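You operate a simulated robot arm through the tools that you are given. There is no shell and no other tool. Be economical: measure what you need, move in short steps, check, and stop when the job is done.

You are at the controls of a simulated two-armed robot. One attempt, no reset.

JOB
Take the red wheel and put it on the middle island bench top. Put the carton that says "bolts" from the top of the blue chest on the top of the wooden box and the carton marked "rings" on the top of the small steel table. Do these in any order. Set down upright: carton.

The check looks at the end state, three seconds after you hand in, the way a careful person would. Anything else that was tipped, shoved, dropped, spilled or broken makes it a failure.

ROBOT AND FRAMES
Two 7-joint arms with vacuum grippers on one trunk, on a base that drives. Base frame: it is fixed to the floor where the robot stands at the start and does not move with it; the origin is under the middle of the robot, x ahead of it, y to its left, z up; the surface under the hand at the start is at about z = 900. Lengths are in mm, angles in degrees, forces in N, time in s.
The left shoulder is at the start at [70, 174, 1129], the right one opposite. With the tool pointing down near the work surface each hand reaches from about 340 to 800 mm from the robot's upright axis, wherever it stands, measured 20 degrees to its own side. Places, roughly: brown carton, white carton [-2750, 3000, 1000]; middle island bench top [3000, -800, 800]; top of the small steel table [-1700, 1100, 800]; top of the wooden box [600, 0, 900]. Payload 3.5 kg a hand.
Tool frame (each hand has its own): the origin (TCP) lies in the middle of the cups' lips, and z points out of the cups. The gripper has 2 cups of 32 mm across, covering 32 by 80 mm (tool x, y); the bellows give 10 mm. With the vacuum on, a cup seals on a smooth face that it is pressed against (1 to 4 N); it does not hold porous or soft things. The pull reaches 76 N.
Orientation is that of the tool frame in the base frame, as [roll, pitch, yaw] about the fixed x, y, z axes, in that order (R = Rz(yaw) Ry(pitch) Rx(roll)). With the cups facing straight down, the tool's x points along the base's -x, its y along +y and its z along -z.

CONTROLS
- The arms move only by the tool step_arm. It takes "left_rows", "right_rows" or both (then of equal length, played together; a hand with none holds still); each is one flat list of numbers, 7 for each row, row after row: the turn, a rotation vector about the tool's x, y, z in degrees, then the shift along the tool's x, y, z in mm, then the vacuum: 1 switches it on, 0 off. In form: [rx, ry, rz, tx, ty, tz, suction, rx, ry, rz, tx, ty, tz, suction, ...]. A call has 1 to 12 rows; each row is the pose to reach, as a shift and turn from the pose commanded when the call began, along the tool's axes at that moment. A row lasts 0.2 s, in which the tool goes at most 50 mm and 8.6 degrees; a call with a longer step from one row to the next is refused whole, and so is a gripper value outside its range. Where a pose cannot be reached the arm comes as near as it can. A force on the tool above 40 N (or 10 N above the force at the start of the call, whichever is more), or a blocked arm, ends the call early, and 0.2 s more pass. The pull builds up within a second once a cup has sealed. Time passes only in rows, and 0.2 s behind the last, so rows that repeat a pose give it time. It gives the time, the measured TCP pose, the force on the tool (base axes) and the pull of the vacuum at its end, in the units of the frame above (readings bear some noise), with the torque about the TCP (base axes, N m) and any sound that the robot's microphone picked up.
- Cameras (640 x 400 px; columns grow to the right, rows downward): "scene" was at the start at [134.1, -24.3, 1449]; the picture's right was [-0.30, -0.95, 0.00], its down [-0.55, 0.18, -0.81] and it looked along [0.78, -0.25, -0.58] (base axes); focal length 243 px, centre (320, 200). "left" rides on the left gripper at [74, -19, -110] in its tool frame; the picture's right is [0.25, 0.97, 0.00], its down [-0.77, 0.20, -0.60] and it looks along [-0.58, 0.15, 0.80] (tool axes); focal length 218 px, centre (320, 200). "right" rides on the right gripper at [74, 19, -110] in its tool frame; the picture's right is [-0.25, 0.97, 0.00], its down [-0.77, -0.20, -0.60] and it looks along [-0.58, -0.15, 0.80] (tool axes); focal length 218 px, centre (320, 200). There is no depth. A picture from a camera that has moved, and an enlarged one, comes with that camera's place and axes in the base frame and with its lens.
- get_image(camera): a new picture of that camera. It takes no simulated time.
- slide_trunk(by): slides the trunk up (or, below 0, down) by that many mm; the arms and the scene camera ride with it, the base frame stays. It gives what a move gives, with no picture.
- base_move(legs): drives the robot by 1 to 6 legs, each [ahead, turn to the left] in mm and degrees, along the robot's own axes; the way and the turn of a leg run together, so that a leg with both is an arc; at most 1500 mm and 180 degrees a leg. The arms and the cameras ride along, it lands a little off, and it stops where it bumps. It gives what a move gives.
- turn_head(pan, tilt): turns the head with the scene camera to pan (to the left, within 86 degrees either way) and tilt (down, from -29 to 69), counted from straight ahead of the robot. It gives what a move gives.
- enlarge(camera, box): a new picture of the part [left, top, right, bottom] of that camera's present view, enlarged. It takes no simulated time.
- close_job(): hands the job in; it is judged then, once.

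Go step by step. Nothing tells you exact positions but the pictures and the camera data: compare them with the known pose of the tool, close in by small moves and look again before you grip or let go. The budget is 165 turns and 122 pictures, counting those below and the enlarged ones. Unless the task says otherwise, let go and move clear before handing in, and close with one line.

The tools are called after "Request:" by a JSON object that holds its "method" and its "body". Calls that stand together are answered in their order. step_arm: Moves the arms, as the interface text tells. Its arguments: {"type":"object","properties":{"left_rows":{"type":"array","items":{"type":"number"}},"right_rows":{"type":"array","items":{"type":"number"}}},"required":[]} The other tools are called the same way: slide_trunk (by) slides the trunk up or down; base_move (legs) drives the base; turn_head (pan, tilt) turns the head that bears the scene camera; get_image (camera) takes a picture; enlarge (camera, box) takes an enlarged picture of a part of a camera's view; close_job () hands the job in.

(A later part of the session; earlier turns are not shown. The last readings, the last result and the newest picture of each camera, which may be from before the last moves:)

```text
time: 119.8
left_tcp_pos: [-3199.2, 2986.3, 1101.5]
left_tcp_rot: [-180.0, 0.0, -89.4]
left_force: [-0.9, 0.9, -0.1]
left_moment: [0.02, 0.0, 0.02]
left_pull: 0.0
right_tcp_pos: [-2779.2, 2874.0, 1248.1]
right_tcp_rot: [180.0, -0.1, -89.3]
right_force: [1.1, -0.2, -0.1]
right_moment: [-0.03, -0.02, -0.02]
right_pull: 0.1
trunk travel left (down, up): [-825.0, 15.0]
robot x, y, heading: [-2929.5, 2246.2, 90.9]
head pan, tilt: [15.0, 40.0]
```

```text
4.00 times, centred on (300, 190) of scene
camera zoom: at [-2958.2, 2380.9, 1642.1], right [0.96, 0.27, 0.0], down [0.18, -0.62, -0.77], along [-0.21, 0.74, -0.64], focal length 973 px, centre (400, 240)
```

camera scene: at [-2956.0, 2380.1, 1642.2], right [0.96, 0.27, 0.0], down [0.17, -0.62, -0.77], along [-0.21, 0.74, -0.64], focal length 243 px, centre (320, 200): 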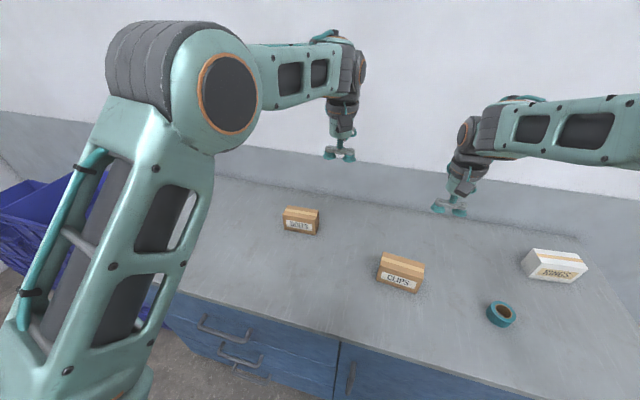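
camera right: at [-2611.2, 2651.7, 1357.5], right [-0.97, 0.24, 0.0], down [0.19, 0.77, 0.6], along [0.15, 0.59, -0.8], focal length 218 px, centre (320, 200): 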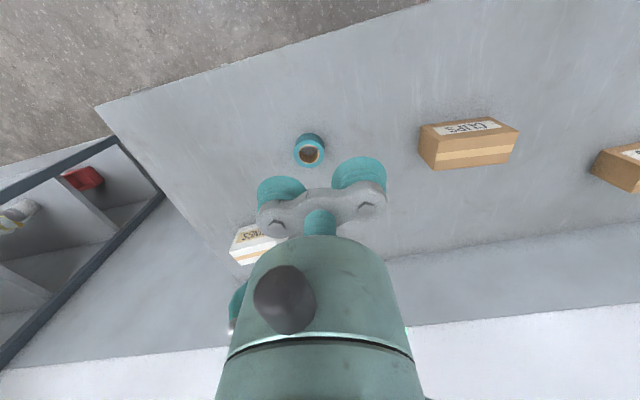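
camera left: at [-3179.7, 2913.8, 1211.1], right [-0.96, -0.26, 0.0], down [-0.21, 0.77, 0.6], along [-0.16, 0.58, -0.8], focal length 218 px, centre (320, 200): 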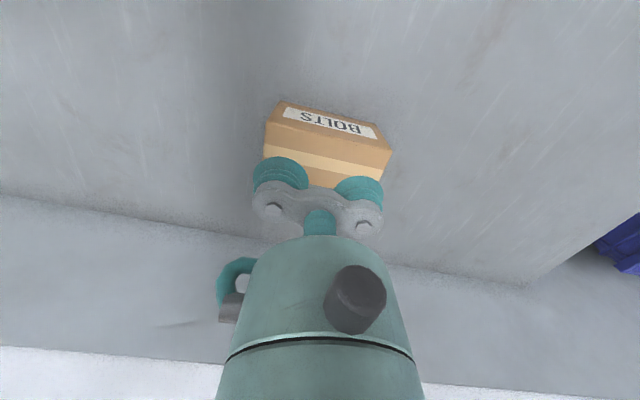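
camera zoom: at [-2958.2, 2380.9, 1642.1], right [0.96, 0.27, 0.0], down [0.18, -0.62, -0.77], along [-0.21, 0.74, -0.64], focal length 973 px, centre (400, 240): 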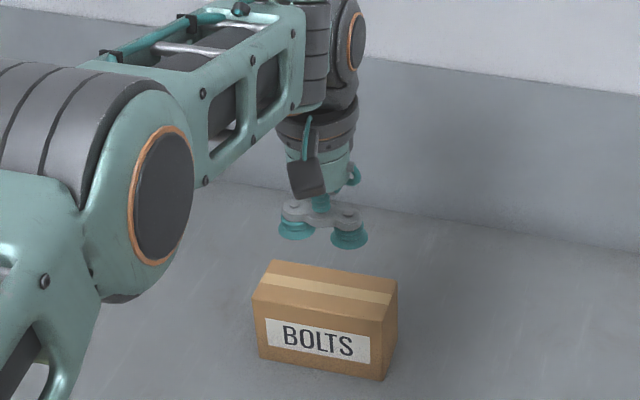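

The carton is at about [-3207, 3003, 1025]. I'll shift a little and descend with vacuum on.

Request:
{"method": "step_arm", "body": {"left_rows": [0, 0, 0, -8, 4, 20, 0, 0, 0, 0, -17, 8, 45, 0, 0, 0, 0, -17, 8, 62, 1, 0, 0, 0, -17, 8, 70, 1, 0, 0, 0, -17, 8, 75, 1, 0, 0, 0, -17, 8, 79, 1]}}

Request:
{"method": "get_image", "body": {"camera": "left"}}

Request:
{"method": "enlarge", "body": {"camera": "scene", "box": [220, 140, 380, 240]}}

```text
time: 121.2
left_tcp_pos: [-3206.1, 2995.1, 1026.8]
left_tcp_rot: [179.9, 0.0, -89.3]
left_force: [-0.2, -0.6, -0.7]
left_moment: [-0.01, 0.02, -0.04]
left_pull: 0.0
left hand out of reach, approached as far as the arm can: row 2, 3, 4, 5, 6
right_tcp_pos: [-2777.5, 2873.8, 1248.5]
right_tcp_rot: [-180.0, 0.0, -89.3]
right_force: [-0.5, 0.4, 0.1]
right_moment: [-0.01, 0.01, -0.02]
right_pull: 0.0
trunk travel left (down, up): [-825.0, 15.0]
robot x, y, heading: [-2928.0, 2241.7, 90.9]
head pan, tilt: [15.0, 40.0]
```

```text
86 pictures are left
camera left: at [-3187.4, 2922.1, 1137.6], right [-0.96, -0.26, 0.0], down [-0.21, 0.77, 0.6], along [-0.16, 0.58, -0.8], focal length 218 px, centre (320, 200)
```

left: 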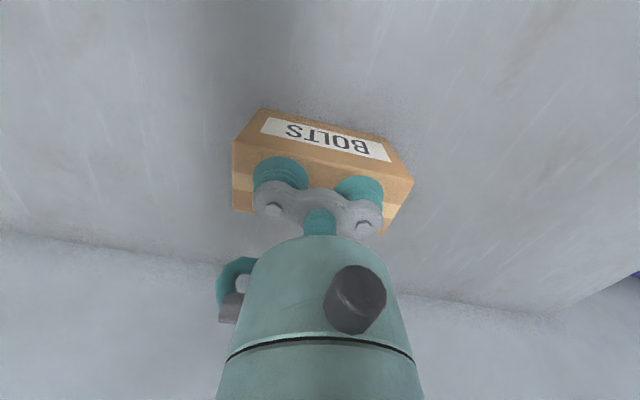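

```text
4.00 times, centred on (300, 190) of scene
camera zoom: at [-2956.3, 2378.9, 1642.2], right [0.96, 0.27, 0.0], down [0.17, -0.62, -0.77], along [-0.21, 0.74, -0.64], focal length 973 px, centre (400, 240)
```

zoom: 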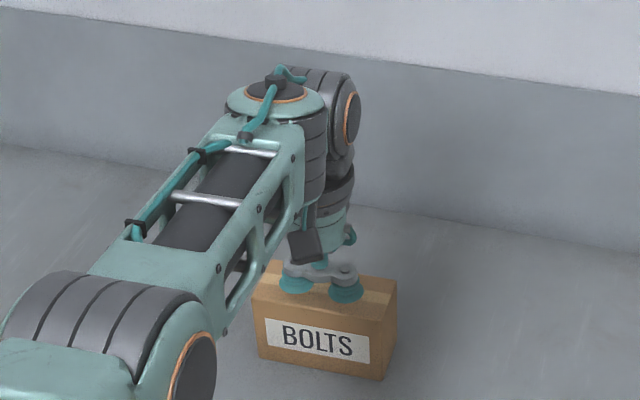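

The arm is at the limit of its reach, about 8 mm short in y but still well on the carton's top, just above it. I'll lower the hand with the trunk by a few millimetres.

Request:
{"method": "slide_trunk", "body": {"by": -5}}

Request:
{"method": "enlarge", "body": {"camera": "left", "box": [220, 90, 420, 215]}}

```text
time: 121.7
left_tcp_pos: [-3207.2, 2996.3, 1022.1]
left_tcp_rot: [180.0, 0.0, -89.2]
left_force: [0.7, -0.5, 0.0]
left_moment: [0.04, -0.02, 0.01]
left_pull: 0.1
right_tcp_pos: [-2777.0, 2874.3, 1243.4]
right_tcp_rot: [-179.9, 0.0, -89.4]
right_force: [0.3, 0.2, 1.2]
right_moment: [0.01, -0.03, 0.01]
right_pull: 0.2
trunk travel left (down, up): [-820.0, 20.0]
robot x, y, heading: [-2932.2, 2244.0, 90.8]
head pan, tilt: [15.0, 40.0]
```

```text
3.20 times, centred on (320, 152) of left
camera zoom: at [-3187.4, 2922.6, 1132.4], right [-0.96, -0.26, 0.0], down [-0.21, 0.77, 0.6], along [-0.16, 0.58, -0.8], focal length 698 px, centre (320, 352)
```

zoom: 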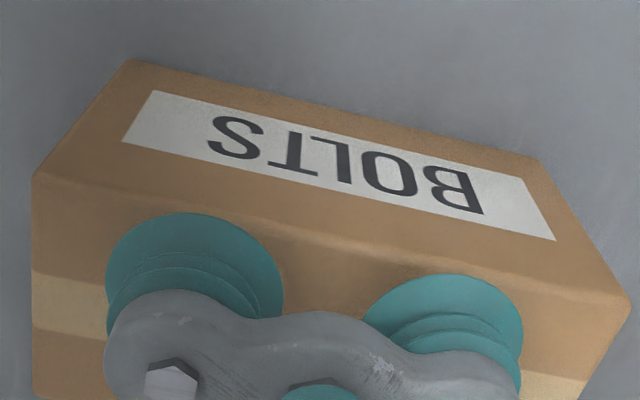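

The cups are at the carton's front edge, so I need about 20 mm more reach. I'll raise the hand and check the gap between base and chest.

Request:
{"method": "slide_trunk", "body": {"by": 25}}

Request:
{"method": "turn_head", "body": {"pan": 0, "tilt": 69}}

Request:
{"method": "get_image", "body": {"camera": "scene"}}

```text
time: 122.4
left_tcp_pos: [-3206.4, 2996.1, 1043.1]
left_tcp_rot: [180.0, 0.0, -89.3]
left_force: [0.5, -0.2, -0.3]
left_moment: [0.0, 0.0, -0.01]
left_pull: 0.0
right_tcp_pos: [-2778.4, 2873.2, 1264.1]
right_tcp_rot: [179.9, -0.1, -89.3]
right_force: [0.1, 0.2, 0.1]
right_moment: [-0.03, 0.03, 0.0]
right_pull: 0.0
right hand out of reach, approached as far as the arm can: row 1
trunk travel left (down, up): [-840.0, 0.0]
robot x, y, heading: [-2930.5, 2246.6, 90.6]
head pan, tilt: [15.0, 40.0]
```

```text
time: 123.3
left_tcp_pos: [-3205.4, 2996.4, 1042.3]
left_tcp_rot: [180.0, 0.0, -89.3]
left_force: [0.3, -0.4, 0.6]
left_moment: [0.01, 0.03, -0.01]
left_pull: 0.1
right_tcp_pos: [-2778.0, 2873.5, 1262.9]
right_tcp_rot: [179.9, 0.0, -89.3]
right_force: [-0.3, 0.4, 0.3]
right_moment: [0.04, 0.02, 0.01]
right_pull: 0.0
trunk travel left (down, up): [-840.0, 0.0]
robot x, y, heading: [-2931.1, 2245.8, 90.8]
head pan, tilt: [0.0, 68.8]
```

```text
83 pictures are left
camera scene: at [-2934.1, 2353.4, 1621.1], right [1.0, 0.01, 0.0], down [0.01, -0.93, -0.36], along [0.0, 0.36, -0.93], focal length 243 px, centre (320, 200)
```

scene: 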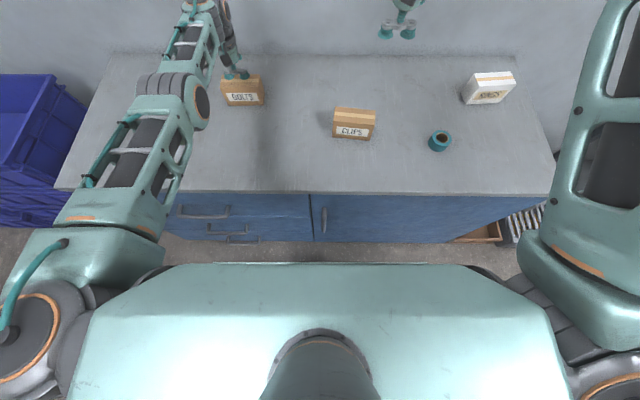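

At least 100 mm of floor is visible between base and chest. I'll move ahead 40 mm.

Request:
{"method": "base_move", "body": {"legs": [[40, 0]]}}

Request:
{"method": "step_arm", "body": {"left_rows": [0, 0, 0, 20, 0, 0, 0, 0, 0, 0, 20, 0, 8, 0]}}

Request:
{"method": "enlarge", "body": {"camera": "left", "box": [220, 90, 420, 215]}}

```text
time: 124.2
left_tcp_pos: [-3208.1, 3034.7, 1046.7]
left_tcp_rot: [180.0, 0.3, -89.3]
left_force: [-0.2, 0.1, -0.6]
left_moment: [0.07, 0.04, -0.01]
left_pull: 0.1
right_tcp_pos: [-2776.6, 2907.0, 1267.8]
right_tcp_rot: [179.9, 0.5, -89.3]
right_force: [0.8, 0.1, -0.1]
right_moment: [-0.03, 0.0, -0.01]
right_pull: 0.1
trunk travel left (down, up): [-840.0, 0.0]
robot x, y, heading: [-2932.5, 2283.1, 91.0]
head pan, tilt: [0.0, 68.8]
```

```text
time: 124.8
left_tcp_pos: [-3207.4, 3017.4, 1036.7]
left_tcp_rot: [-179.9, 0.4, -89.3]
left_force: [0.9, 0.7, -0.1]
left_moment: [0.05, 0.03, 0.02]
left_pull: 0.1
right_tcp_pos: [-2778.5, 2908.5, 1266.2]
right_tcp_rot: [179.9, 0.3, -89.2]
right_force: [0.1, 0.0, 0.5]
right_moment: [0.02, 0.0, 0.02]
right_pull: 0.1
trunk travel left (down, up): [-840.0, 0.0]
robot x, y, heading: [-2934.4, 2283.3, 91.0]
head pan, tilt: [0.0, 68.8]
```

```text
3.20 times, centred on (320, 152) of left
camera zoom: at [-3187.6, 2943.2, 1146.6], right [-0.96, -0.26, 0.0], down [-0.21, 0.77, 0.61], along [-0.16, 0.59, -0.79], focal length 698 px, centre (320, 352)
```

zoom: 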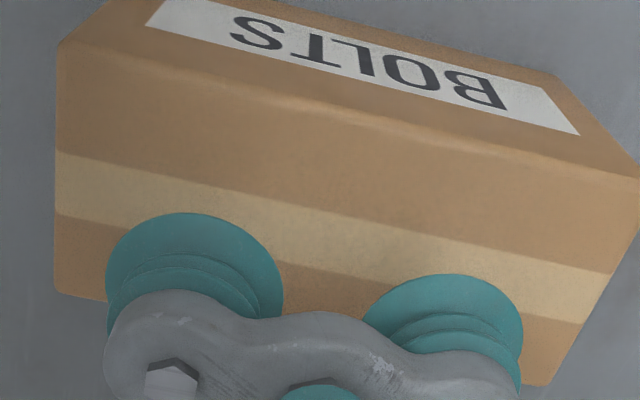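

The cups now sit a bit too far back (ideal TCP y≈3006), and the slight tilt suggests the base may be touching. I'll back off 15 mm and correct.

Request:
{"method": "base_move", "body": {"legs": [[-15, 0]]}}

Request:
{"method": "step_arm", "body": {"left_rows": [0, 0, 0, 0, 0, 0, 0, 0, 0, 0, 0, 0, 0, 0]}}

Request:
{"method": "enlarge", "body": {"camera": "left", "box": [220, 90, 420, 215]}}

```text
time: 125.6
left_tcp_pos: [-3207.8, 3003.1, 1034.0]
left_tcp_rot: [180.0, 0.0, -89.3]
left_force: [0.6, 0.4, -0.1]
left_moment: [-0.01, -0.04, 0.01]
left_pull: 0.2
right_tcp_pos: [-2779.1, 2896.3, 1264.3]
right_tcp_rot: [-180.0, 0.0, -89.3]
right_force: [0.1, 0.8, -1.0]
right_moment: [-0.04, 0.0, -0.02]
right_pull: 0.0
trunk travel left (down, up): [-840.0, 0.0]
robot x, y, heading: [-2932.7, 2270.4, 90.7]
head pan, tilt: [0.0, 68.8]
```

```text
time: 126.2
left_tcp_pos: [-3208.5, 3002.5, 1035.2]
left_tcp_rot: [180.0, 0.1, -89.3]
left_force: [0.2, -0.2, -0.4]
left_moment: [0.01, 0.0, 0.01]
left_pull: 0.1
right_tcp_pos: [-2776.8, 2893.9, 1266.0]
right_tcp_rot: [180.0, 0.2, -89.2]
right_force: [-0.9, -0.2, 0.0]
right_moment: [-0.02, -0.01, 0.02]
right_pull: 0.1
trunk travel left (down, up): [-840.0, 0.0]
robot x, y, heading: [-2932.7, 2271.2, 90.4]
head pan, tilt: [0.0, 68.8]
```

```text
3.20 times, centred on (320, 152) of left
camera zoom: at [-3187.5, 2928.7, 1145.7], right [-0.96, -0.26, 0.0], down [-0.21, 0.77, 0.61], along [-0.16, 0.58, -0.8], focal length 698 px, centre (320, 352)
```

zoom: 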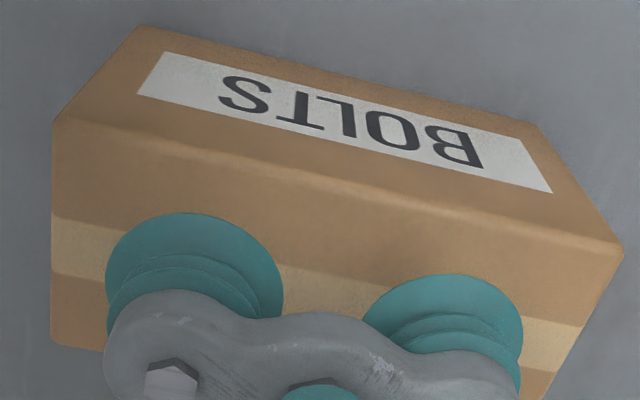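

Well centred now. Descending with vacuum on.

Request:
{"method": "step_arm", "body": {"left_rows": [0, 0, 0, -3, 2, 6, 1, 0, 0, 0, -3, 2, 11, 1, 0, 0, 0, -3, 2, 15, 1, 0, 0, 0, -3, 2, 18, 1, 0, 0, 0, -3, 2, 18, 1]}}

```text
time: 127.4
left_tcp_pos: [-3207.9, 3003.8, 1018.1]
left_tcp_rot: [-179.9, 0.2, -89.3]
left_force: [0.6, 0.8, 0.9]
left_moment: [0.01, -0.01, 0.0]
left_pull: 0.0
right_tcp_pos: [-2778.6, 2893.0, 1266.4]
right_tcp_rot: [180.0, 0.4, -89.3]
right_force: [-1.0, 0.8, -0.2]
right_moment: [0.01, -0.02, 0.0]
right_pull: 0.1
trunk travel left (down, up): [-840.0, 0.0]
robot x, y, heading: [-2930.2, 2271.3, 91.1]
head pan, tilt: [0.0, 68.8]
```

No contact yet; continuing down in small steps.

Request:
{"method": "step_arm", "body": {"left_rows": [0, 0, 0, 0, 0, 3, 1, 0, 0, 0, 0, 0, 6, 1, 0, 0, 0, 0, 0, 9, 1, 0, 0, 0, 0, 0, 9, 1]}}

Request:
{"method": "enlarge", "body": {"camera": "left", "box": [220, 90, 420, 215]}}

```text
time: 128.4
left_tcp_pos: [-3209.7, 3003.8, 1009.2]
left_tcp_rot: [-180.0, 0.2, -89.3]
left_force: [0.9, -0.3, -0.7]
left_moment: [0.01, 0.02, 0.0]
left_pull: 0.0
right_tcp_pos: [-2776.9, 2893.5, 1265.9]
right_tcp_rot: [180.0, 0.4, -89.4]
right_force: [0.8, -0.3, 0.0]
right_moment: [-0.01, -0.03, -0.01]
right_pull: 0.0
trunk travel left (down, up): [-840.0, 0.0]
robot x, y, heading: [-2932.9, 2270.7, 91.1]
head pan, tilt: [0.0, 68.8]
```

```text
3.20 times, centred on (320, 152) of left
camera zoom: at [-3189.0, 2930.5, 1119.6], right [-0.96, -0.26, 0.0], down [-0.21, 0.77, 0.61], along [-0.16, 0.59, -0.8], focal length 698 px, centre (320, 352)
```

zoom: 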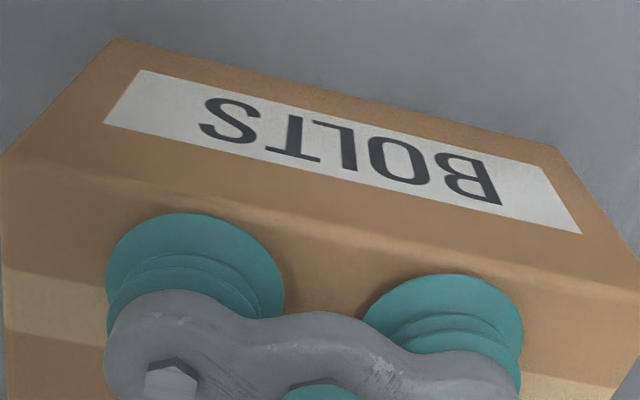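

Still a gap, and the edge creeps toward the cups. I'll shift 8 mm ahead and continue down.

Request:
{"method": "step_arm", "body": {"left_rows": [0, 0, 0, -8, 0, 0, 1, 0, 0, 0, -8, 0, 4, 1, 0, 0, 0, -8, 0, 8, 1, 0, 0, 0, -8, 0, 11, 1, 0, 0, 0, -8, 0, 11, 1]}}

Request:
{"method": "enlarge", "body": {"camera": "left", "box": [220, 90, 420, 215]}}

```text
time: 129.6
left_tcp_pos: [-3208.8, 3012.1, 1005.4]
left_tcp_rot: [179.9, 0.7, -89.3]
left_force: [-5.1, 11.9, 33.7]
left_moment: [0.1, -0.19, 0.01]
left_pull: 75.3
right_tcp_pos: [-2777.2, 2889.6, 1269.5]
right_tcp_rot: [179.8, 0.3, -89.3]
right_force: [0.2, -0.6, -0.5]
right_moment: [-0.07, -0.02, -0.01]
right_pull: 0.1
trunk travel left (down, up): [-840.0, 0.0]
robot x, y, heading: [-2930.7, 2271.5, 90.8]
head pan, tilt: [0.0, 68.8]
```

```text
3.20 times, centred on (320, 152) of left
camera zoom: at [-3188.5, 2936.9, 1113.5], right [-0.96, -0.26, 0.0], down [-0.21, 0.76, 0.61], along [-0.16, 0.59, -0.79], focal length 698 px, centre (320, 352)
```

zoom: 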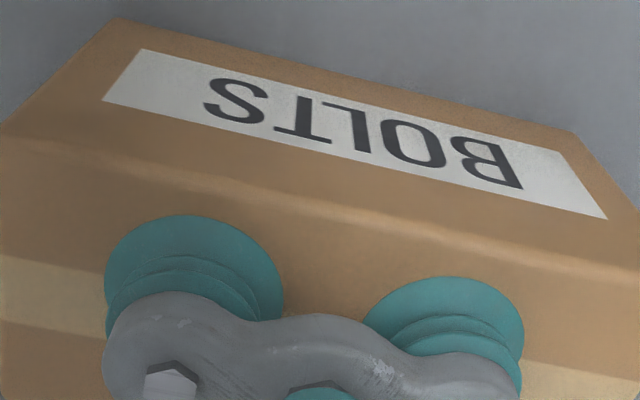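

Both cups sealed (75 N). Lifting straight up.

Request:
{"method": "step_arm", "body": {"left_rows": [0, 0, 0, 0, 0, -8, 1, 0, 0, 0, 0, 0, -30, 1, 0, 0, 0, 0, 0, -60, 1, 0, 0, 0, 0, 0, -90, 1, 0, 0, 0, 0, 0, -120, 1, 0, 0, 0, 0, 0, -150, 1, 0, 0, 0, 0, 0, -150, 1]}}

Request:
{"method": "turn_head", "body": {"pan": 0, "tilt": 40}}

Request:
{"method": "get_image", "body": {"camera": "scene"}}

```text
time: 131.2
left_tcp_pos: [-3209.1, 3013.4, 1147.4]
left_tcp_rot: [-180.0, 0.0, -89.3]
left_force: [0.2, -0.1, -3.0]
left_moment: [-0.05, -0.04, 0.0]
left_pull: 75.7
right_tcp_pos: [-2778.4, 2895.0, 1266.4]
right_tcp_rot: [-180.0, 0.2, -89.3]
right_force: [0.3, -1.4, 0.1]
right_moment: [0.01, 0.02, 0.0]
right_pull: 0.1
trunk travel left (down, up): [-840.0, 0.0]
robot x, y, heading: [-2932.2, 2271.2, 91.0]
head pan, tilt: [0.0, 68.8]
```

```text
time: 132.1
left_tcp_pos: [-3208.9, 3012.3, 1148.2]
left_tcp_rot: [-180.0, 0.2, -89.3]
left_force: [-0.5, 0.2, -3.5]
left_moment: [-0.03, 0.01, -0.01]
left_pull: 75.1
right_tcp_pos: [-2778.5, 2893.0, 1267.6]
right_tcp_rot: [180.0, 0.3, -89.4]
right_force: [-0.1, 0.3, -0.7]
right_moment: [0.02, 0.02, -0.01]
right_pull: 0.0
trunk travel left (down, up): [-840.0, 0.0]
robot x, y, heading: [-2930.9, 2272.1, 90.7]
head pan, tilt: [0.0, 40.0]
```

```text
78 pictures are left
camera scene: at [-2934.6, 2407.7, 1657.1], right [1.0, 0.01, 0.0], down [0.01, -0.64, -0.77], along [-0.01, 0.77, -0.64], focal length 243 px, centre (320, 200)
```

scene: 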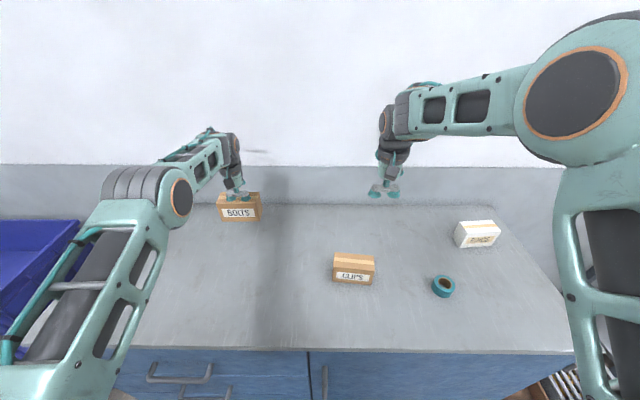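

BOLTS hangs cleanly. I'll back off, retract the left hand to a carrying pose, and shift right for the RINGS carton.

Request:
{"method": "step_arm", "body": {"left_rows": [0, 0, 0, 10, 0, -40, 1, 0, 0, 0, 25, -10, -80, 1, 0, 0, 0, 45, -35, -110, 1, 0, 0, 0, 65, -65, -135, 1, 0, 0, 0, 85, -95, -160, 1, 0, 0, 0, 100, -120, -180, 1, 0, 0, 0, 100, -120, -180, 1]}}

Request:
{"method": "base_move", "body": {"legs": [[-170, 0], [0, -91], [390, 0], [0, 90], [140, 0]]}}

Request:
{"method": "get_image", "body": {"camera": "scene"}}

Request:
{"method": "get_image", "body": {"camera": "right"}}

```text
time: 133.7
left_tcp_pos: [-3087.9, 2914.3, 1326.8]
left_tcp_rot: [-179.9, 0.2, -89.3]
left_force: [0.1, 0.8, -3.0]
left_moment: [-0.03, -0.05, -0.04]
left_pull: 75.3
right_tcp_pos: [-2778.2, 2894.0, 1266.2]
right_tcp_rot: [180.0, 0.1, -89.3]
right_force: [0.1, 0.2, -0.1]
right_moment: [-0.01, 0.01, 0.02]
right_pull: 0.0
trunk travel left (down, up): [-840.0, 0.0]
robot x, y, heading: [-2929.4, 2272.0, 90.7]
head pan, tilt: [0.0, 40.0]
```

```text
time: 145.8
left_tcp_pos: [-2689.0, 2884.0, 1329.0]
left_tcp_rot: [179.9, 0.4, -89.8]
left_force: [-0.5, -0.8, -3.2]
left_moment: [0.0, -0.06, 0.0]
left_pull: 75.6
right_tcp_pos: [-2379.8, 2860.7, 1268.1]
right_tcp_rot: [180.0, 0.4, -89.9]
right_force: [0.3, 0.0, 0.7]
right_moment: [0.01, 0.01, 0.0]
right_pull: 0.1
trunk travel left (down, up): [-840.0, 0.0]
robot x, y, heading: [-2538.3, 2238.7, 90.1]
head pan, tilt: [0.0, 40.0]
```

```text
77 pictures are left
camera scene: at [-2540.7, 2376.2, 1657.5], right [1.0, 0.0, 0.0], down [0.0, -0.64, -0.77], along [0.0, 0.77, -0.64], focal length 243 px, centre (320, 200)
```

scene: 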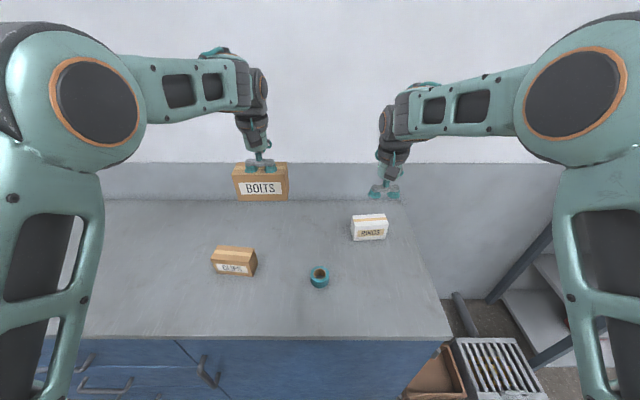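

```text
76 pictures are left
camera right: at [-2398.2, 2785.8, 1377.0], right [-0.97, 0.25, 0.0], down [0.2, 0.77, 0.61], along [0.15, 0.59, -0.79], focal length 218 px, centre (320, 200)
```

right: 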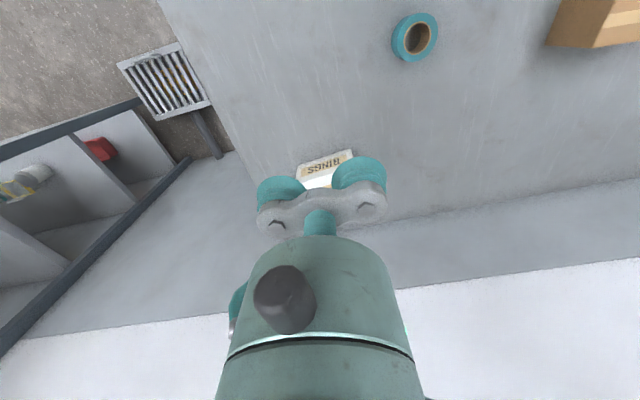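

RINGS is ahead of the right shoulder, about [-2355, 3035]. I'll close in 45 mm and measure better.

Request:
{"method": "base_move", "body": {"legs": [[45, 0]]}}

Request:
{"method": "enlarge", "body": {"camera": "scene", "box": [300, 180, 460, 280]}}

Request:
{"method": "enlarge", "body": {"camera": "right", "box": [240, 100, 400, 200]}}

```text
time: 146.7
left_tcp_pos: [-2687.8, 2921.0, 1333.3]
left_tcp_rot: [180.0, 0.7, -89.8]
left_force: [0.9, -1.1, -3.2]
left_moment: [-0.01, -0.05, 0.02]
left_pull: 75.5
right_tcp_pos: [-2379.9, 2899.4, 1271.6]
right_tcp_rot: [180.0, 0.6, -89.8]
right_force: [-0.3, -0.8, 0.5]
right_moment: [0.05, -0.01, -0.01]
right_pull: 0.0
trunk travel left (down, up): [-840.0, 0.0]
robot x, y, heading: [-2538.8, 2282.0, 90.1]
head pan, tilt: [0.0, 40.0]
```

```text
4.00 times, centred on (380, 230) of scene
camera zoom: at [-2540.5, 2412.9, 1658.3], right [1.0, 0.0, 0.0], down [0.0, -0.64, -0.77], along [0.0, 0.77, -0.64], focal length 973 px, centre (80, 80)
```

zoom: 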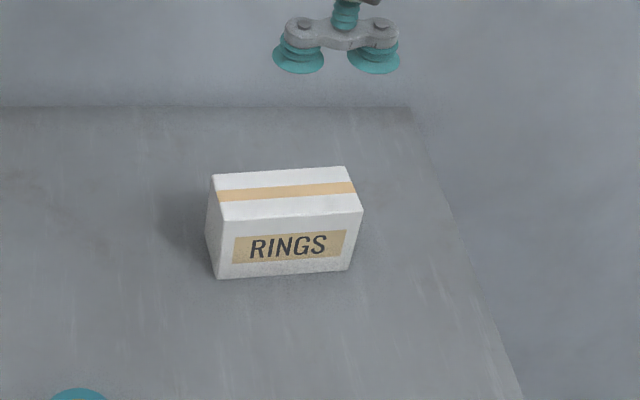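

```text
4.00 times, centred on (320, 150) of right
camera zoom: at [-2398.0, 2823.9, 1380.3], right [-0.97, 0.25, 0.0], down [0.2, 0.76, 0.61], along [0.15, 0.59, -0.79], focal length 873 px, centre (320, 400)
```

zoom: 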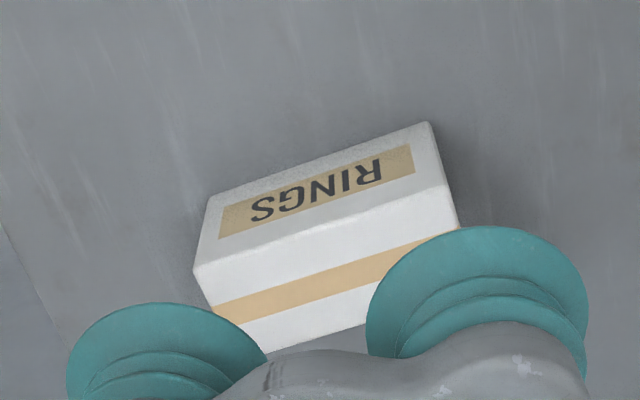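

RINGS top centre is about [-2355, 3024, 1015], yawed about 6°. Moving the right hand above it with matching yaw.

Request:
{"method": "step_arm", "body": {"right_rows": [0, 0, -1, -21, -4, 32, 0, 0, 0, -2, -42, -8, 64, 0, 0, 0, -3, -63, -12, 96, 0, 0, 0, -4, -84, -16, 128, 0, 0, 0, -5, -105, -20, 160, 0, 0, 0, -6, -125, -25, 191, 0, 0, 0, -6, -125, -25, 211, 0]}}

Request:
{"method": "enlarge", "body": {"camera": "right", "box": [220, 90, 420, 215]}}

Request:
{"method": "enlarge", "body": {"camera": "scene", "box": [300, 160, 460, 260]}}

```text
time: 148.3
left_tcp_pos: [-2688.5, 2932.0, 1327.7]
left_tcp_rot: [-180.0, 0.1, -89.9]
left_force: [-0.8, -0.1, -3.2]
left_moment: [-0.01, -0.08, 0.03]
left_pull: 75.4
right_tcp_pos: [-2355.0, 3034.5, 1056.7]
right_tcp_rot: [179.9, 0.3, -83.8]
right_force: [-0.7, -0.5, -0.2]
right_moment: [0.02, 0.02, 0.01]
right_pull: 0.2
trunk travel left (down, up): [-840.0, 0.0]
robot x, y, heading: [-2539.7, 2288.9, 90.2]
head pan, tilt: [0.0, 40.0]
```

```text
3.20 times, centred on (320, 152) of right
camera zoom: at [-2366.1, 2957.8, 1165.2], right [-0.99, 0.15, 0.0], down [0.12, 0.79, 0.61], along [0.09, 0.6, -0.79], focal length 698 px, centre (320, 352)
```

zoom: 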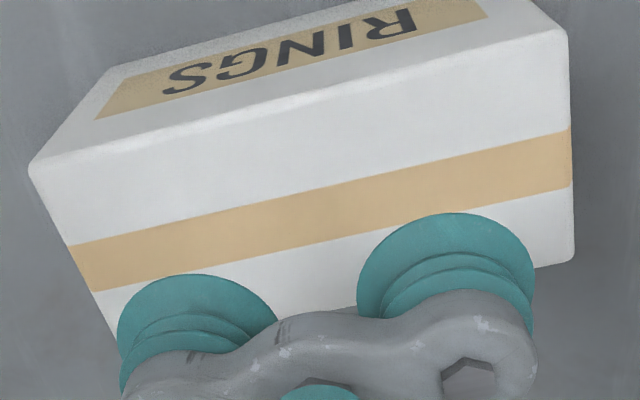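

```text
4.00 times, centred on (380, 210) of scene
camera zoom: at [-2540.4, 2425.3, 1657.1], right [1.0, 0.0, 0.0], down [0.0, -0.64, -0.77], along [0.0, 0.77, -0.64], focal length 973 px, centre (80, 160)
```

zoom: 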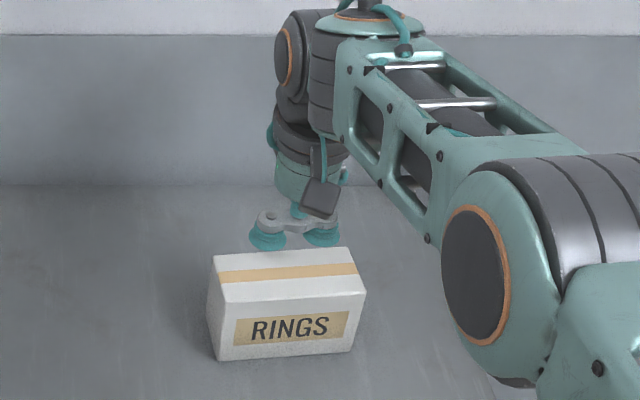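

Hand is about 10 mm too far back. I'll correct and go part of the way down.

Request:
{"method": "step_arm", "body": {"right_rows": [0, 0, 0, 10, 0, 0, 0, 0, 0, 0, 10, 0, 20, 0, 0, 0, 0, 10, 0, 32, 0]}}

Request:
{"method": "enlarge", "body": {"camera": "right", "box": [220, 90, 420, 215]}}

```text
time: 149.1
left_tcp_pos: [-2688.8, 2930.7, 1327.9]
left_tcp_rot: [180.0, 0.2, -89.9]
left_force: [-0.1, 0.0, -3.0]
left_moment: [0.0, -0.01, 0.03]
left_pull: 75.5
right_tcp_pos: [-2354.1, 3024.9, 1024.6]
right_tcp_rot: [-179.9, 0.2, -83.8]
right_force: [-0.3, -0.4, -0.1]
right_moment: [-0.02, 0.02, -0.01]
right_pull: 0.0
trunk travel left (down, up): [-840.0, 0.0]
robot x, y, heading: [-2538.1, 2287.6, 90.3]
head pan, tilt: [0.0, 40.0]
```

```text
3.20 times, centred on (320, 152) of right
camera zoom: at [-2364.6, 2947.9, 1133.2], right [-0.99, 0.15, 0.0], down [0.12, 0.79, 0.61], along [0.09, 0.6, -0.79], focal length 698 px, centre (320, 352)
```

zoom: 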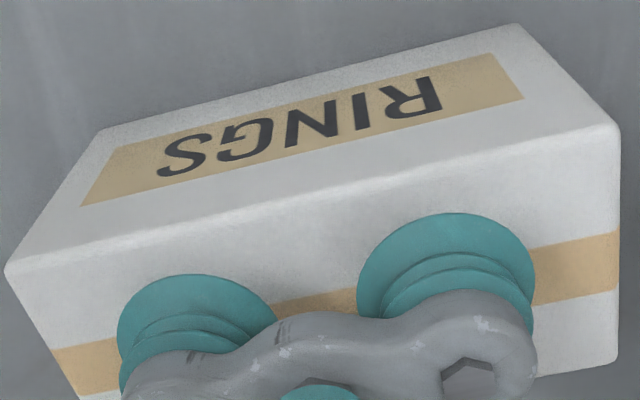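

Aligned. I'll shift 7 mm ahead and descend with vacuum on.

Request:
{"method": "step_arm", "body": {"right_rows": [0, 0, 0, -7, 0, 5, 1, 0, 0, 0, -7, 0, 10, 1, 0, 0, 0, -7, 0, 14, 1, 0, 0, 0, -7, 0, 18, 1, 0, 0, 0, -7, 0, 21, 1, 0, 0, 0, -7, 0, 21, 1, 0, 0, 0, -7, 0, 21, 1]}}

Request:
{"method": "enlarge", "body": {"camera": "right", "box": [220, 90, 420, 215]}}

```text
time: 150.7
left_tcp_pos: [-2688.6, 2929.8, 1327.8]
left_tcp_rot: [180.0, 0.2, -89.9]
left_force: [-0.2, -0.8, -3.2]
left_moment: [-0.02, -0.02, 0.0]
left_pull: 75.4
right_tcp_pos: [-2354.0, 3030.9, 1005.7]
right_tcp_rot: [179.9, 0.5, -83.8]
right_force: [1.3, 3.2, 9.8]
right_moment: [-0.09, 0.13, -0.02]
right_pull: 75.3
trunk travel left (down, up): [-840.0, 0.0]
robot x, y, heading: [-2539.9, 2287.2, 90.2]
head pan, tilt: [0.0, 40.0]
```

```text
3.20 times, centred on (320, 152) of right
camera zoom: at [-2365.7, 2954.0, 1114.3], right [-0.99, 0.15, 0.0], down [0.12, 0.78, 0.61], along [0.09, 0.6, -0.79], focal length 698 px, centre (320, 352)
```

zoom: 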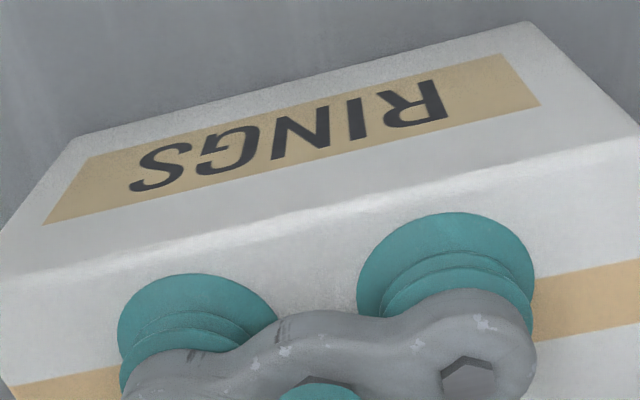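

Both cups sealed on RINGS. Lift, retract, then look.

Request:
{"method": "step_arm", "body": {"right_rows": [0, 0, 0, 0, 0, -8, 1, 0, 0, 0, 0, 0, -30, 1, 0, 0, 0, 0, 0, -70, 1, 0, 0, 0, 0, 0, -110, 1, 0, 0, 0, 0, 0, -150, 1, 0, 0, 0, 30, 0, -190, 1, 0, 0, 0, 60, 0, -220, 1, 0, 0, 0, 90, 0, -240, 1, 0, 0, 0, 110, 0, -260, 1, 0, 0, 0, 110, 0, -260, 1]}}

Request:
{"method": "get_image", "body": {"camera": "scene"}}

```text
time: 152.9
left_tcp_pos: [-2688.3, 2930.8, 1328.6]
left_tcp_rot: [180.0, 0.2, -89.8]
left_force: [0.8, -0.1, -3.7]
left_moment: [-0.06, 0.0, 0.04]
left_pull: 75.4
right_tcp_pos: [-2342.4, 2921.2, 1263.1]
right_tcp_rot: [-180.0, 0.3, -83.8]
right_force: [0.3, 0.6, -3.4]
right_moment: [-0.05, 0.02, 0.0]
right_pull: 75.3
trunk travel left (down, up): [-840.0, 0.0]
robot x, y, heading: [-2541.7, 2284.4, 90.0]
head pan, tilt: [0.0, 40.0]
```

```text
69 pictures are left
camera scene: at [-2540.6, 2424.6, 1657.1], right [1.0, 0.0, 0.0], down [0.0, -0.64, -0.77], along [0.0, 0.77, -0.64], focal length 243 px, centre (320, 200)
```

scene: 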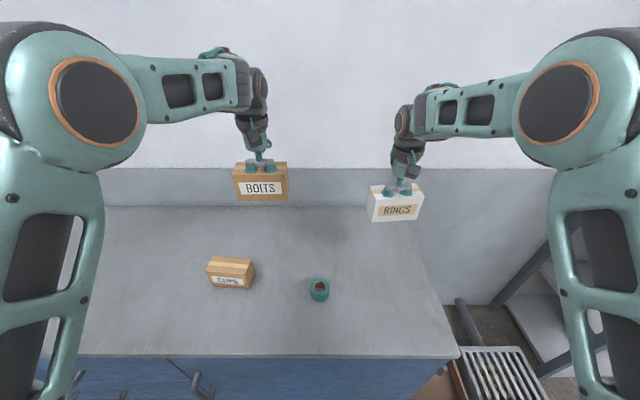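

Both cartons are in hand and the other items are undisturbed. Now to the steel table's east side, around the clear corner.

Request:
{"method": "base_move", "body": {"legs": [[-250, 0], [0, -90], [1450, 0], [190, 0], [0, -90], [1045, 0]]}}

Request:
{"method": "base_move", "body": {"legs": [[0, -90]]}}

Request:
{"method": "get_image", "body": {"camera": "scene"}}

```text
time: 155.3
left_tcp_pos: [-2678.9, 2756.4, 1221.6]
left_tcp_rot: [179.0, -10.4, -91.3]
left_force: [0.2, 1.8, -3.9]
left_moment: [-0.03, -0.09, -0.01]
left_pull: 75.7
right_tcp_pos: [-2325.0, 2739.4, 1163.5]
right_tcp_rot: [179.4, -9.1, -85.0]
right_force: [0.0, 1.4, -3.8]
right_moment: [-0.01, -0.03, -0.03]
right_pull: 75.5
trunk travel left (down, up): [-840.0, 0.0]
robot x, y, heading: [-2539.5, 2036.3, 89.0]
head pan, tilt: [0.0, 40.0]
stopped in leg 2: the robot was blocked; the commanded pose is now the measured one
```

```text
time: 156.6
left_tcp_pos: [-2570.2, 2758.2, 1220.4]
left_tcp_rot: [178.8, -9.9, -100.1]
left_force: [1.1, 2.5, -1.1]
left_moment: [-0.16, -0.03, 0.0]
left_pull: 75.7
right_tcp_pos: [-2225.4, 2687.5, 1164.2]
right_tcp_rot: [179.5, -8.5, -93.5]
right_force: [0.1, 1.1, -3.1]
right_moment: [-0.17, 0.04, 0.04]
right_pull: 75.4
trunk travel left (down, up): [-840.0, 0.0]
robot x, y, heading: [-2540.3, 2035.4, 80.4]
head pan, tilt: [0.0, 40.0]
stopped in leg 1: the robot was blocked; the commanded pose is now the measured one
```

```text
68 pictures are left
camera scene: at [-2511.4, 2211.5, 1656.8], right [0.99, -0.16, 0.0], down [-0.11, -0.65, -0.75], along [0.12, 0.74, -0.66], focal length 243 px, centre (320, 200)
```

scene: 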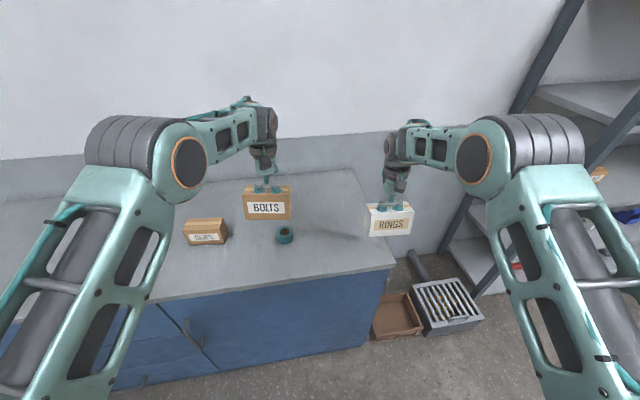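

The turn was blocked and both hands have drooped about 10°; the cartons are still held. I need to see what's beside and behind me before moving.

Request:
{"method": "turn_head", "body": {"pan": 86, "tilt": 50}}

Request:
{"method": "get_image", "body": {"camera": "scene"}}

Request:
{"method": "turn_head", "body": {"pan": -86, "tilt": 50}}

Request:
{"method": "get_image", "body": {"camera": "scene"}}

```text
time: 158.2
left_tcp_pos: [-2571.0, 2749.7, 1204.3]
left_tcp_rot: [178.3, -12.4, -100.1]
left_force: [0.9, 1.5, -5.2]
left_moment: [-0.07, -0.03, 0.0]
left_pull: 75.4
right_tcp_pos: [-2223.0, 2686.6, 1156.2]
right_tcp_rot: [179.5, -9.6, -93.6]
right_force: [-0.1, 1.5, -4.9]
right_moment: [-0.12, 0.02, 0.03]
right_pull: 74.9
trunk travel left (down, up): [-840.0, 0.0]
robot x, y, heading: [-2537.7, 2031.5, 80.5]
head pan, tilt: [85.9, 50.0]
```

```text
67 pictures are left
camera scene: at [-2601.5, 2122.0, 1642.0], right [0.23, 0.97, -0.01], down [0.74, -0.19, -0.64], along [-0.63, 0.14, -0.77], focal length 243 px, centre (320, 200)
```

scene: 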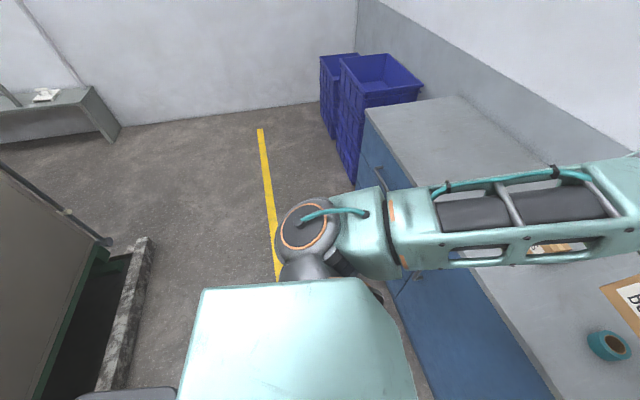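

```text
time: 160.8
left_tcp_pos: [-2574.7, 2736.5, 1212.9]
left_tcp_rot: [178.3, -11.6, -100.0]
left_force: [0.3, 0.0, -2.7]
left_moment: [-0.04, 0.02, -0.01]
left_pull: 75.5
right_tcp_pos: [-2224.5, 2674.9, 1165.7]
right_tcp_rot: [179.5, -8.9, -93.5]
right_force: [0.1, 0.4, -2.8]
right_moment: [-0.07, 0.01, -0.01]
right_pull: 75.5
trunk travel left (down, up): [-840.0, 0.0]
robot x, y, heading: [-2537.8, 2034.9, 80.7]
head pan, tilt: [-85.9, 50.0]
```

```text
66 pictures are left
camera scene: at [-2453.2, 2078.8, 1643.0], right [-0.09, -1.0, 0.0], down [-0.76, 0.07, -0.64], along [0.64, -0.06, -0.77], focal length 243 px, centre (320, 200)
```

scene: 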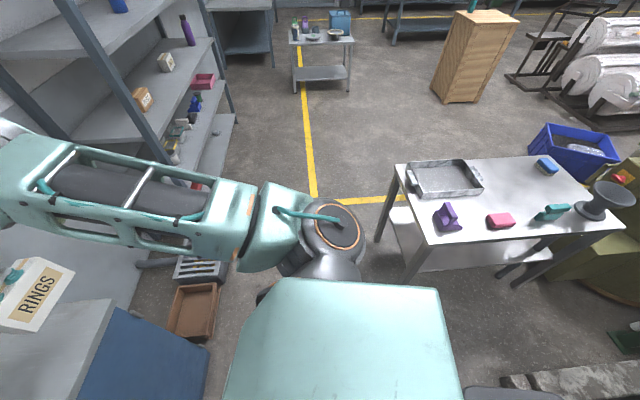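

Nothing is near the base; it seems the arms sagged during the motion and that registered as blocked. I'll level both hands again, lift 100 mm and draw them back 80 mm.

Request:
{"method": "step_arm", "body": {"left_rows": [0.4, -3, 0, 20, 0, -16, 1, 0.8, -6, 0, 40, 0, -33, 1, 1.2, -9, 0, 60, 0, -50, 1, 1.7, -11.6, 0, 80, 0, -66, 1, 1.7, -11.6, 0, 98, 0, -82, 1, 1.7, -11.6, 0, 98, 0, -82, 1], "right_rows": [0.1, -2, 0, 19, 0, -17, 1, 0.2, -4, 0, 38, 0, -35, 1, 0.3, -6, 0, 57, 0, -52, 1, 0.4, -8, 0, 76, 0, -70, 1, 0.5, -8.9, 0, 94, 0, -87, 1, 0.5, -8.9, 0, 94, 0, -87, 1]}}

Request:
{"method": "turn_head", "body": {"pan": 0, "tilt": 40}}

Request:
{"method": "get_image", "body": {"camera": "scene"}}

```text
time: 162.2
left_tcp_pos: [-2585.8, 2658.1, 1313.5]
left_tcp_rot: [-179.8, -0.1, -100.1]
left_force: [0.1, -0.4, -4.0]
left_moment: [-0.08, 0.0, 0.01]
left_pull: 75.8
right_tcp_pos: [-2227.8, 2596.3, 1264.6]
right_tcp_rot: [-180.0, 0.0, -93.5]
right_force: [0.7, 0.5, -3.2]
right_moment: [-0.07, 0.01, -0.02]
right_pull: 75.3
trunk travel left (down, up): [-840.0, 0.0]
robot x, y, heading: [-2538.8, 2029.9, 80.7]
head pan, tilt: [-85.9, 50.0]
```

```text
time: 163.8
left_tcp_pos: [-2587.8, 2655.8, 1313.9]
left_tcp_rot: [-179.8, -0.1, -100.1]
left_force: [0.3, 0.9, -2.3]
left_moment: [-0.04, 0.0, -0.03]
left_pull: 75.7
right_tcp_pos: [-2228.5, 2595.6, 1265.8]
right_tcp_rot: [-180.0, 0.2, -93.6]
right_force: [-0.3, 0.4, -2.4]
right_moment: [-0.1, 0.06, 0.03]
right_pull: 75.9
trunk travel left (down, up): [-840.0, 0.0]
robot x, y, heading: [-2536.9, 2031.1, 80.8]
head pan, tilt: [0.0, 40.0]
```

```text
65 pictures are left
camera scene: at [-2516.2, 2168.9, 1657.2], right [0.99, -0.16, 0.0], down [-0.11, -0.63, -0.77], along [0.13, 0.76, -0.64], focal length 243 px, centre (320, 200)
```

scene: 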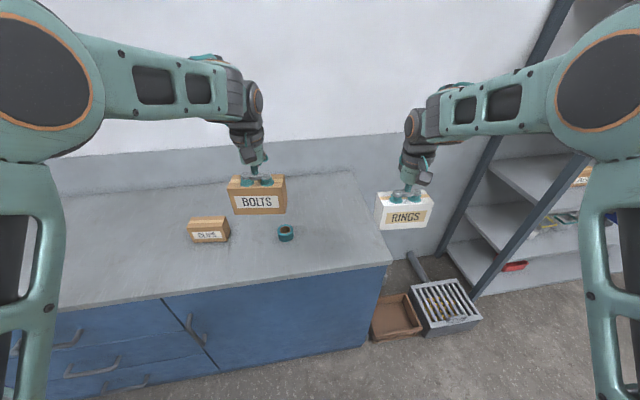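

Hands are level and stable again. I'll lower the trunk 100 mm for steadiness and turn right by itself.

Request:
{"method": "slide_trunk", "body": {"by": -100}}

Request:
{"method": "base_move", "body": {"legs": [[0, -40]]}}

```text
time: 165.2
left_tcp_pos: [-2587.3, 2656.1, 1215.1]
left_tcp_rot: [-179.8, -0.1, -100.1]
left_force: [0.2, 0.7, -3.2]
left_moment: [-0.07, 0.01, -0.02]
left_pull: 75.5
right_tcp_pos: [-2228.7, 2595.0, 1166.9]
right_tcp_rot: [180.0, 0.1, -93.6]
right_force: [0.4, -0.4, -3.0]
right_moment: [-0.07, 0.03, 0.03]
right_pull: 75.2
trunk travel left (down, up): [-740.0, 100.0]
robot x, y, heading: [-2536.9, 2031.2, 80.6]
head pan, tilt: [0.0, 40.0]
```

```text
time: 167.4
left_tcp_pos: [-2176.0, 2542.0, 1214.7]
left_tcp_rot: [-179.9, 0.1, -140.1]
left_force: [0.8, 0.6, -3.2]
left_moment: [-0.08, 0.02, 0.01]
left_pull: 75.9
right_tcp_pos: [-1940.2, 2265.8, 1164.9]
right_tcp_rot: [-180.0, 0.0, -133.5]
right_force: [0.3, -0.4, -2.6]
right_moment: [-0.1, 0.07, 0.02]
right_pull: 75.2
trunk travel left (down, up): [-740.0, 100.0]
robot x, y, heading: [-2537.1, 2033.8, 40.6]
head pan, tilt: [0.0, 40.0]
```

The turn worked. Continuing to the east side of the table.

Request:
{"method": "base_move", "body": {"legs": [[0, -40.5], [1000, 0], [640, 0]]}}

Request:
{"method": "base_move", "body": {"legs": [[0, -90], [1030, 0], [0, -90]]}}

Request:
{"method": "get_image", "body": {"camera": "scene"}}

```text
time: 177.6
left_tcp_pos: [-302.0, 2201.5, 1215.2]
left_tcp_rot: [-179.8, 0.0, 179.8]
left_force: [0.5, 0.2, -3.3]
left_moment: [-0.06, 0.04, 0.03]
left_pull: 75.2
right_tcp_pos: [-301.8, 1838.4, 1165.1]
right_tcp_rot: [180.0, 0.1, -173.7]
right_force: [0.6, -0.2, -3.3]
right_moment: [0.03, 0.09, 0.04]
right_pull: 75.4
trunk travel left (down, up): [-740.0, 100.0]
robot x, y, heading: [-906.2, 2043.4, 0.5]
head pan, tilt: [0.0, 40.0]
```

```text
time: 190.5
left_tcp_pos: [-1511.0, 867.2, 1214.6]
left_tcp_rot: [-179.8, 0.0, -0.4]
left_force: [-1.1, -0.1, -2.6]
left_moment: [0.05, -0.06, 0.01]
left_pull: 74.8
right_tcp_pos: [-1511.2, 1230.4, 1165.8]
right_tcp_rot: [-179.9, 0.0, 6.1]
right_force: [-0.6, 0.2, -2.8]
right_moment: [0.02, -0.12, 0.01]
right_pull: 75.8
trunk travel left (down, up): [-740.0, 100.0]
robot x, y, heading: [-905.9, 1022.4, -179.5]
head pan, tilt: [0.0, 40.0]
```

```text
64 pictures are left
camera scene: at [-1040.2, 1022.4, 1557.2], right [-0.01, 1.0, 0.0], down [0.64, 0.0, -0.77], along [-0.77, 0.0, -0.64], focal length 243 px, centre (320, 200)
```

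scene: 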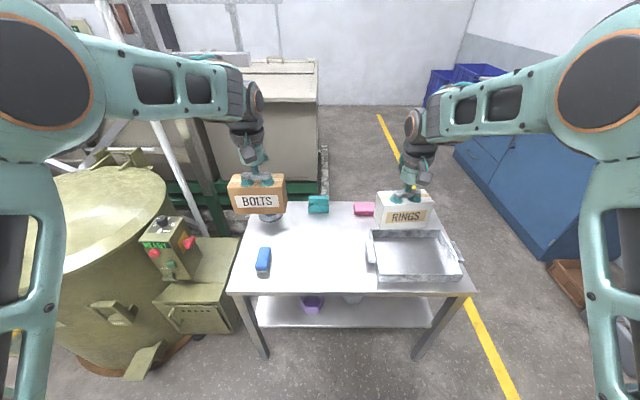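

The table is clear in its centre between the blue item and the tray, around [-1610, 1035]. I'll close in 100 mm and turn 10° left so the right hand faces it.

Request:
{"method": "base_move", "body": {"legs": [[100, 0], [0, 10]]}}

Request:
{"method": "get_image", "body": {"camera": "scene"}}

```text
time: 192.7
left_tcp_pos: [-1622.1, 758.7, 1173.5]
left_tcp_rot: [180.0, -2.9, 9.2]
left_force: [-0.3, -0.7, -4.1]
left_moment: [0.01, -0.06, -0.02]
left_pull: 75.3
right_tcp_pos: [-1682.0, 1117.8, 1126.2]
right_tcp_rot: [179.7, -2.8, 15.8]
right_force: [0.1, -0.3, -3.9]
right_moment: [-0.01, -0.13, 0.01]
right_pull: 75.5
trunk travel left (down, up): [-740.0, 100.0]
robot x, y, heading: [-1007.3, 1021.4, -169.8]
head pan, tilt: [0.0, 40.0]
stopped in leg 2: the robot was blocked; the commanded pose is now the measured one
```

```text
63 pictures are left
camera scene: at [-1146.0, 997.3, 1556.3], right [-0.18, 0.98, 0.0], down [0.64, 0.12, -0.76], along [-0.75, -0.14, -0.65], focal length 243 px, centre (320, 200)
```

scene: 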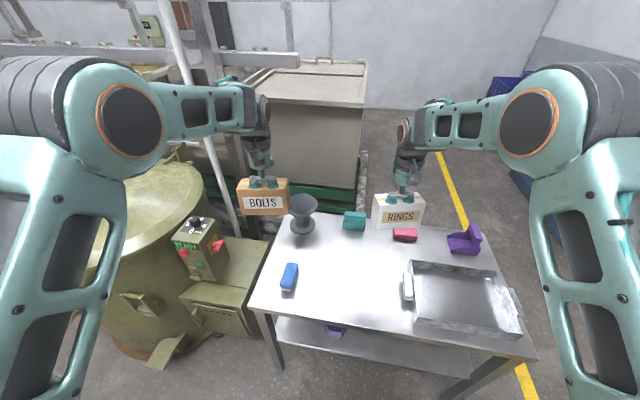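

The arms sagged again slightly at the end of the turn, but all is clear. I'll level both hands, bring RINGS over the free middle, and lower to about 100 mm above the table.

Request:
{"method": "step_arm", "body": {"left_rows": [0, -1, 0, 0, 0, -8, 1, 0, -2, 0, 0, 0, -16, 1, 0, -2.9, 0, 0, 0, -24, 1, 0, -2.9, 0, 0, 0, -32, 1, 0, -2.9, 0, 0, 0, -40, 1, 0, -2.9, 0, 0, 0, -40, 1, 0, -2.9, 0, 0, 0, -40, 1], "right_rows": [0.1, -1, 5, 10, 31, 0, 1, 0.2, -2, 10, 20, 62, 0, 1, 0.3, -2.8, 15.8, 30, 92, 0, 1, 0.3, -2.8, 15.8, 30, 92, 45, 1, 0.3, -2.8, 15.8, 30, 92, 90, 1, 0.3, -2.8, 15.8, 30, 92, 130, 1, 0.3, -2.8, 15.8, 30, 92, 168, 1]}}

Request:
{"method": "get_image", "body": {"camera": "scene"}}

Request:
{"method": "get_image", "body": {"camera": "right"}}

```text
time: 194.3
left_tcp_pos: [-1617.1, 760.5, 1218.9]
left_tcp_rot: [-179.9, 0.4, 9.2]
left_force: [0.0, 0.8, -2.8]
left_moment: [0.05, -0.11, 0.03]
left_pull: 75.5
right_tcp_pos: [-1615.3, 1039.7, 964.7]
right_tcp_rot: [-179.7, 0.5, 0.0]
right_force: [0.6, 1.3, -2.3]
right_moment: [-0.03, -0.1, -0.01]
right_pull: 75.5
trunk travel left (down, up): [-740.0, 100.0]
robot x, y, heading: [-1008.3, 1020.7, -169.6]
head pan, tilt: [0.0, 40.0]
```

```text
62 pictures are left
camera scene: at [-1136.1, 999.4, 1557.6], right [-0.18, 0.98, 0.0], down [0.63, 0.11, -0.77], along [-0.75, -0.14, -0.64], focal length 243 px, centre (320, 200)
```

scene: 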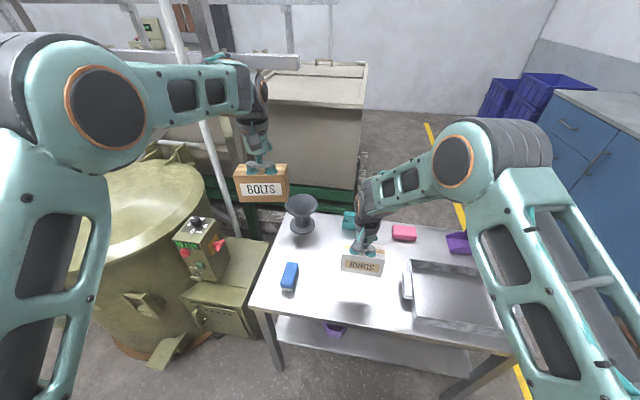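

```text
61 pictures are left
camera right: at [-1540.3, 1020.2, 1074.4], right [-0.25, -0.97, 0.0], down [-0.77, 0.2, 0.61], along [-0.59, 0.16, -0.79], focal length 218 px, centre (320, 200)
```

right: 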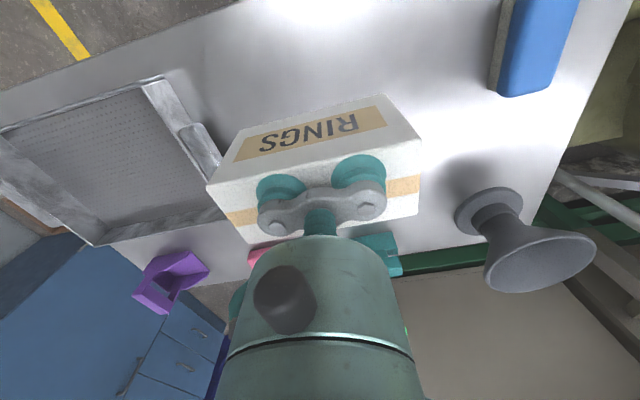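

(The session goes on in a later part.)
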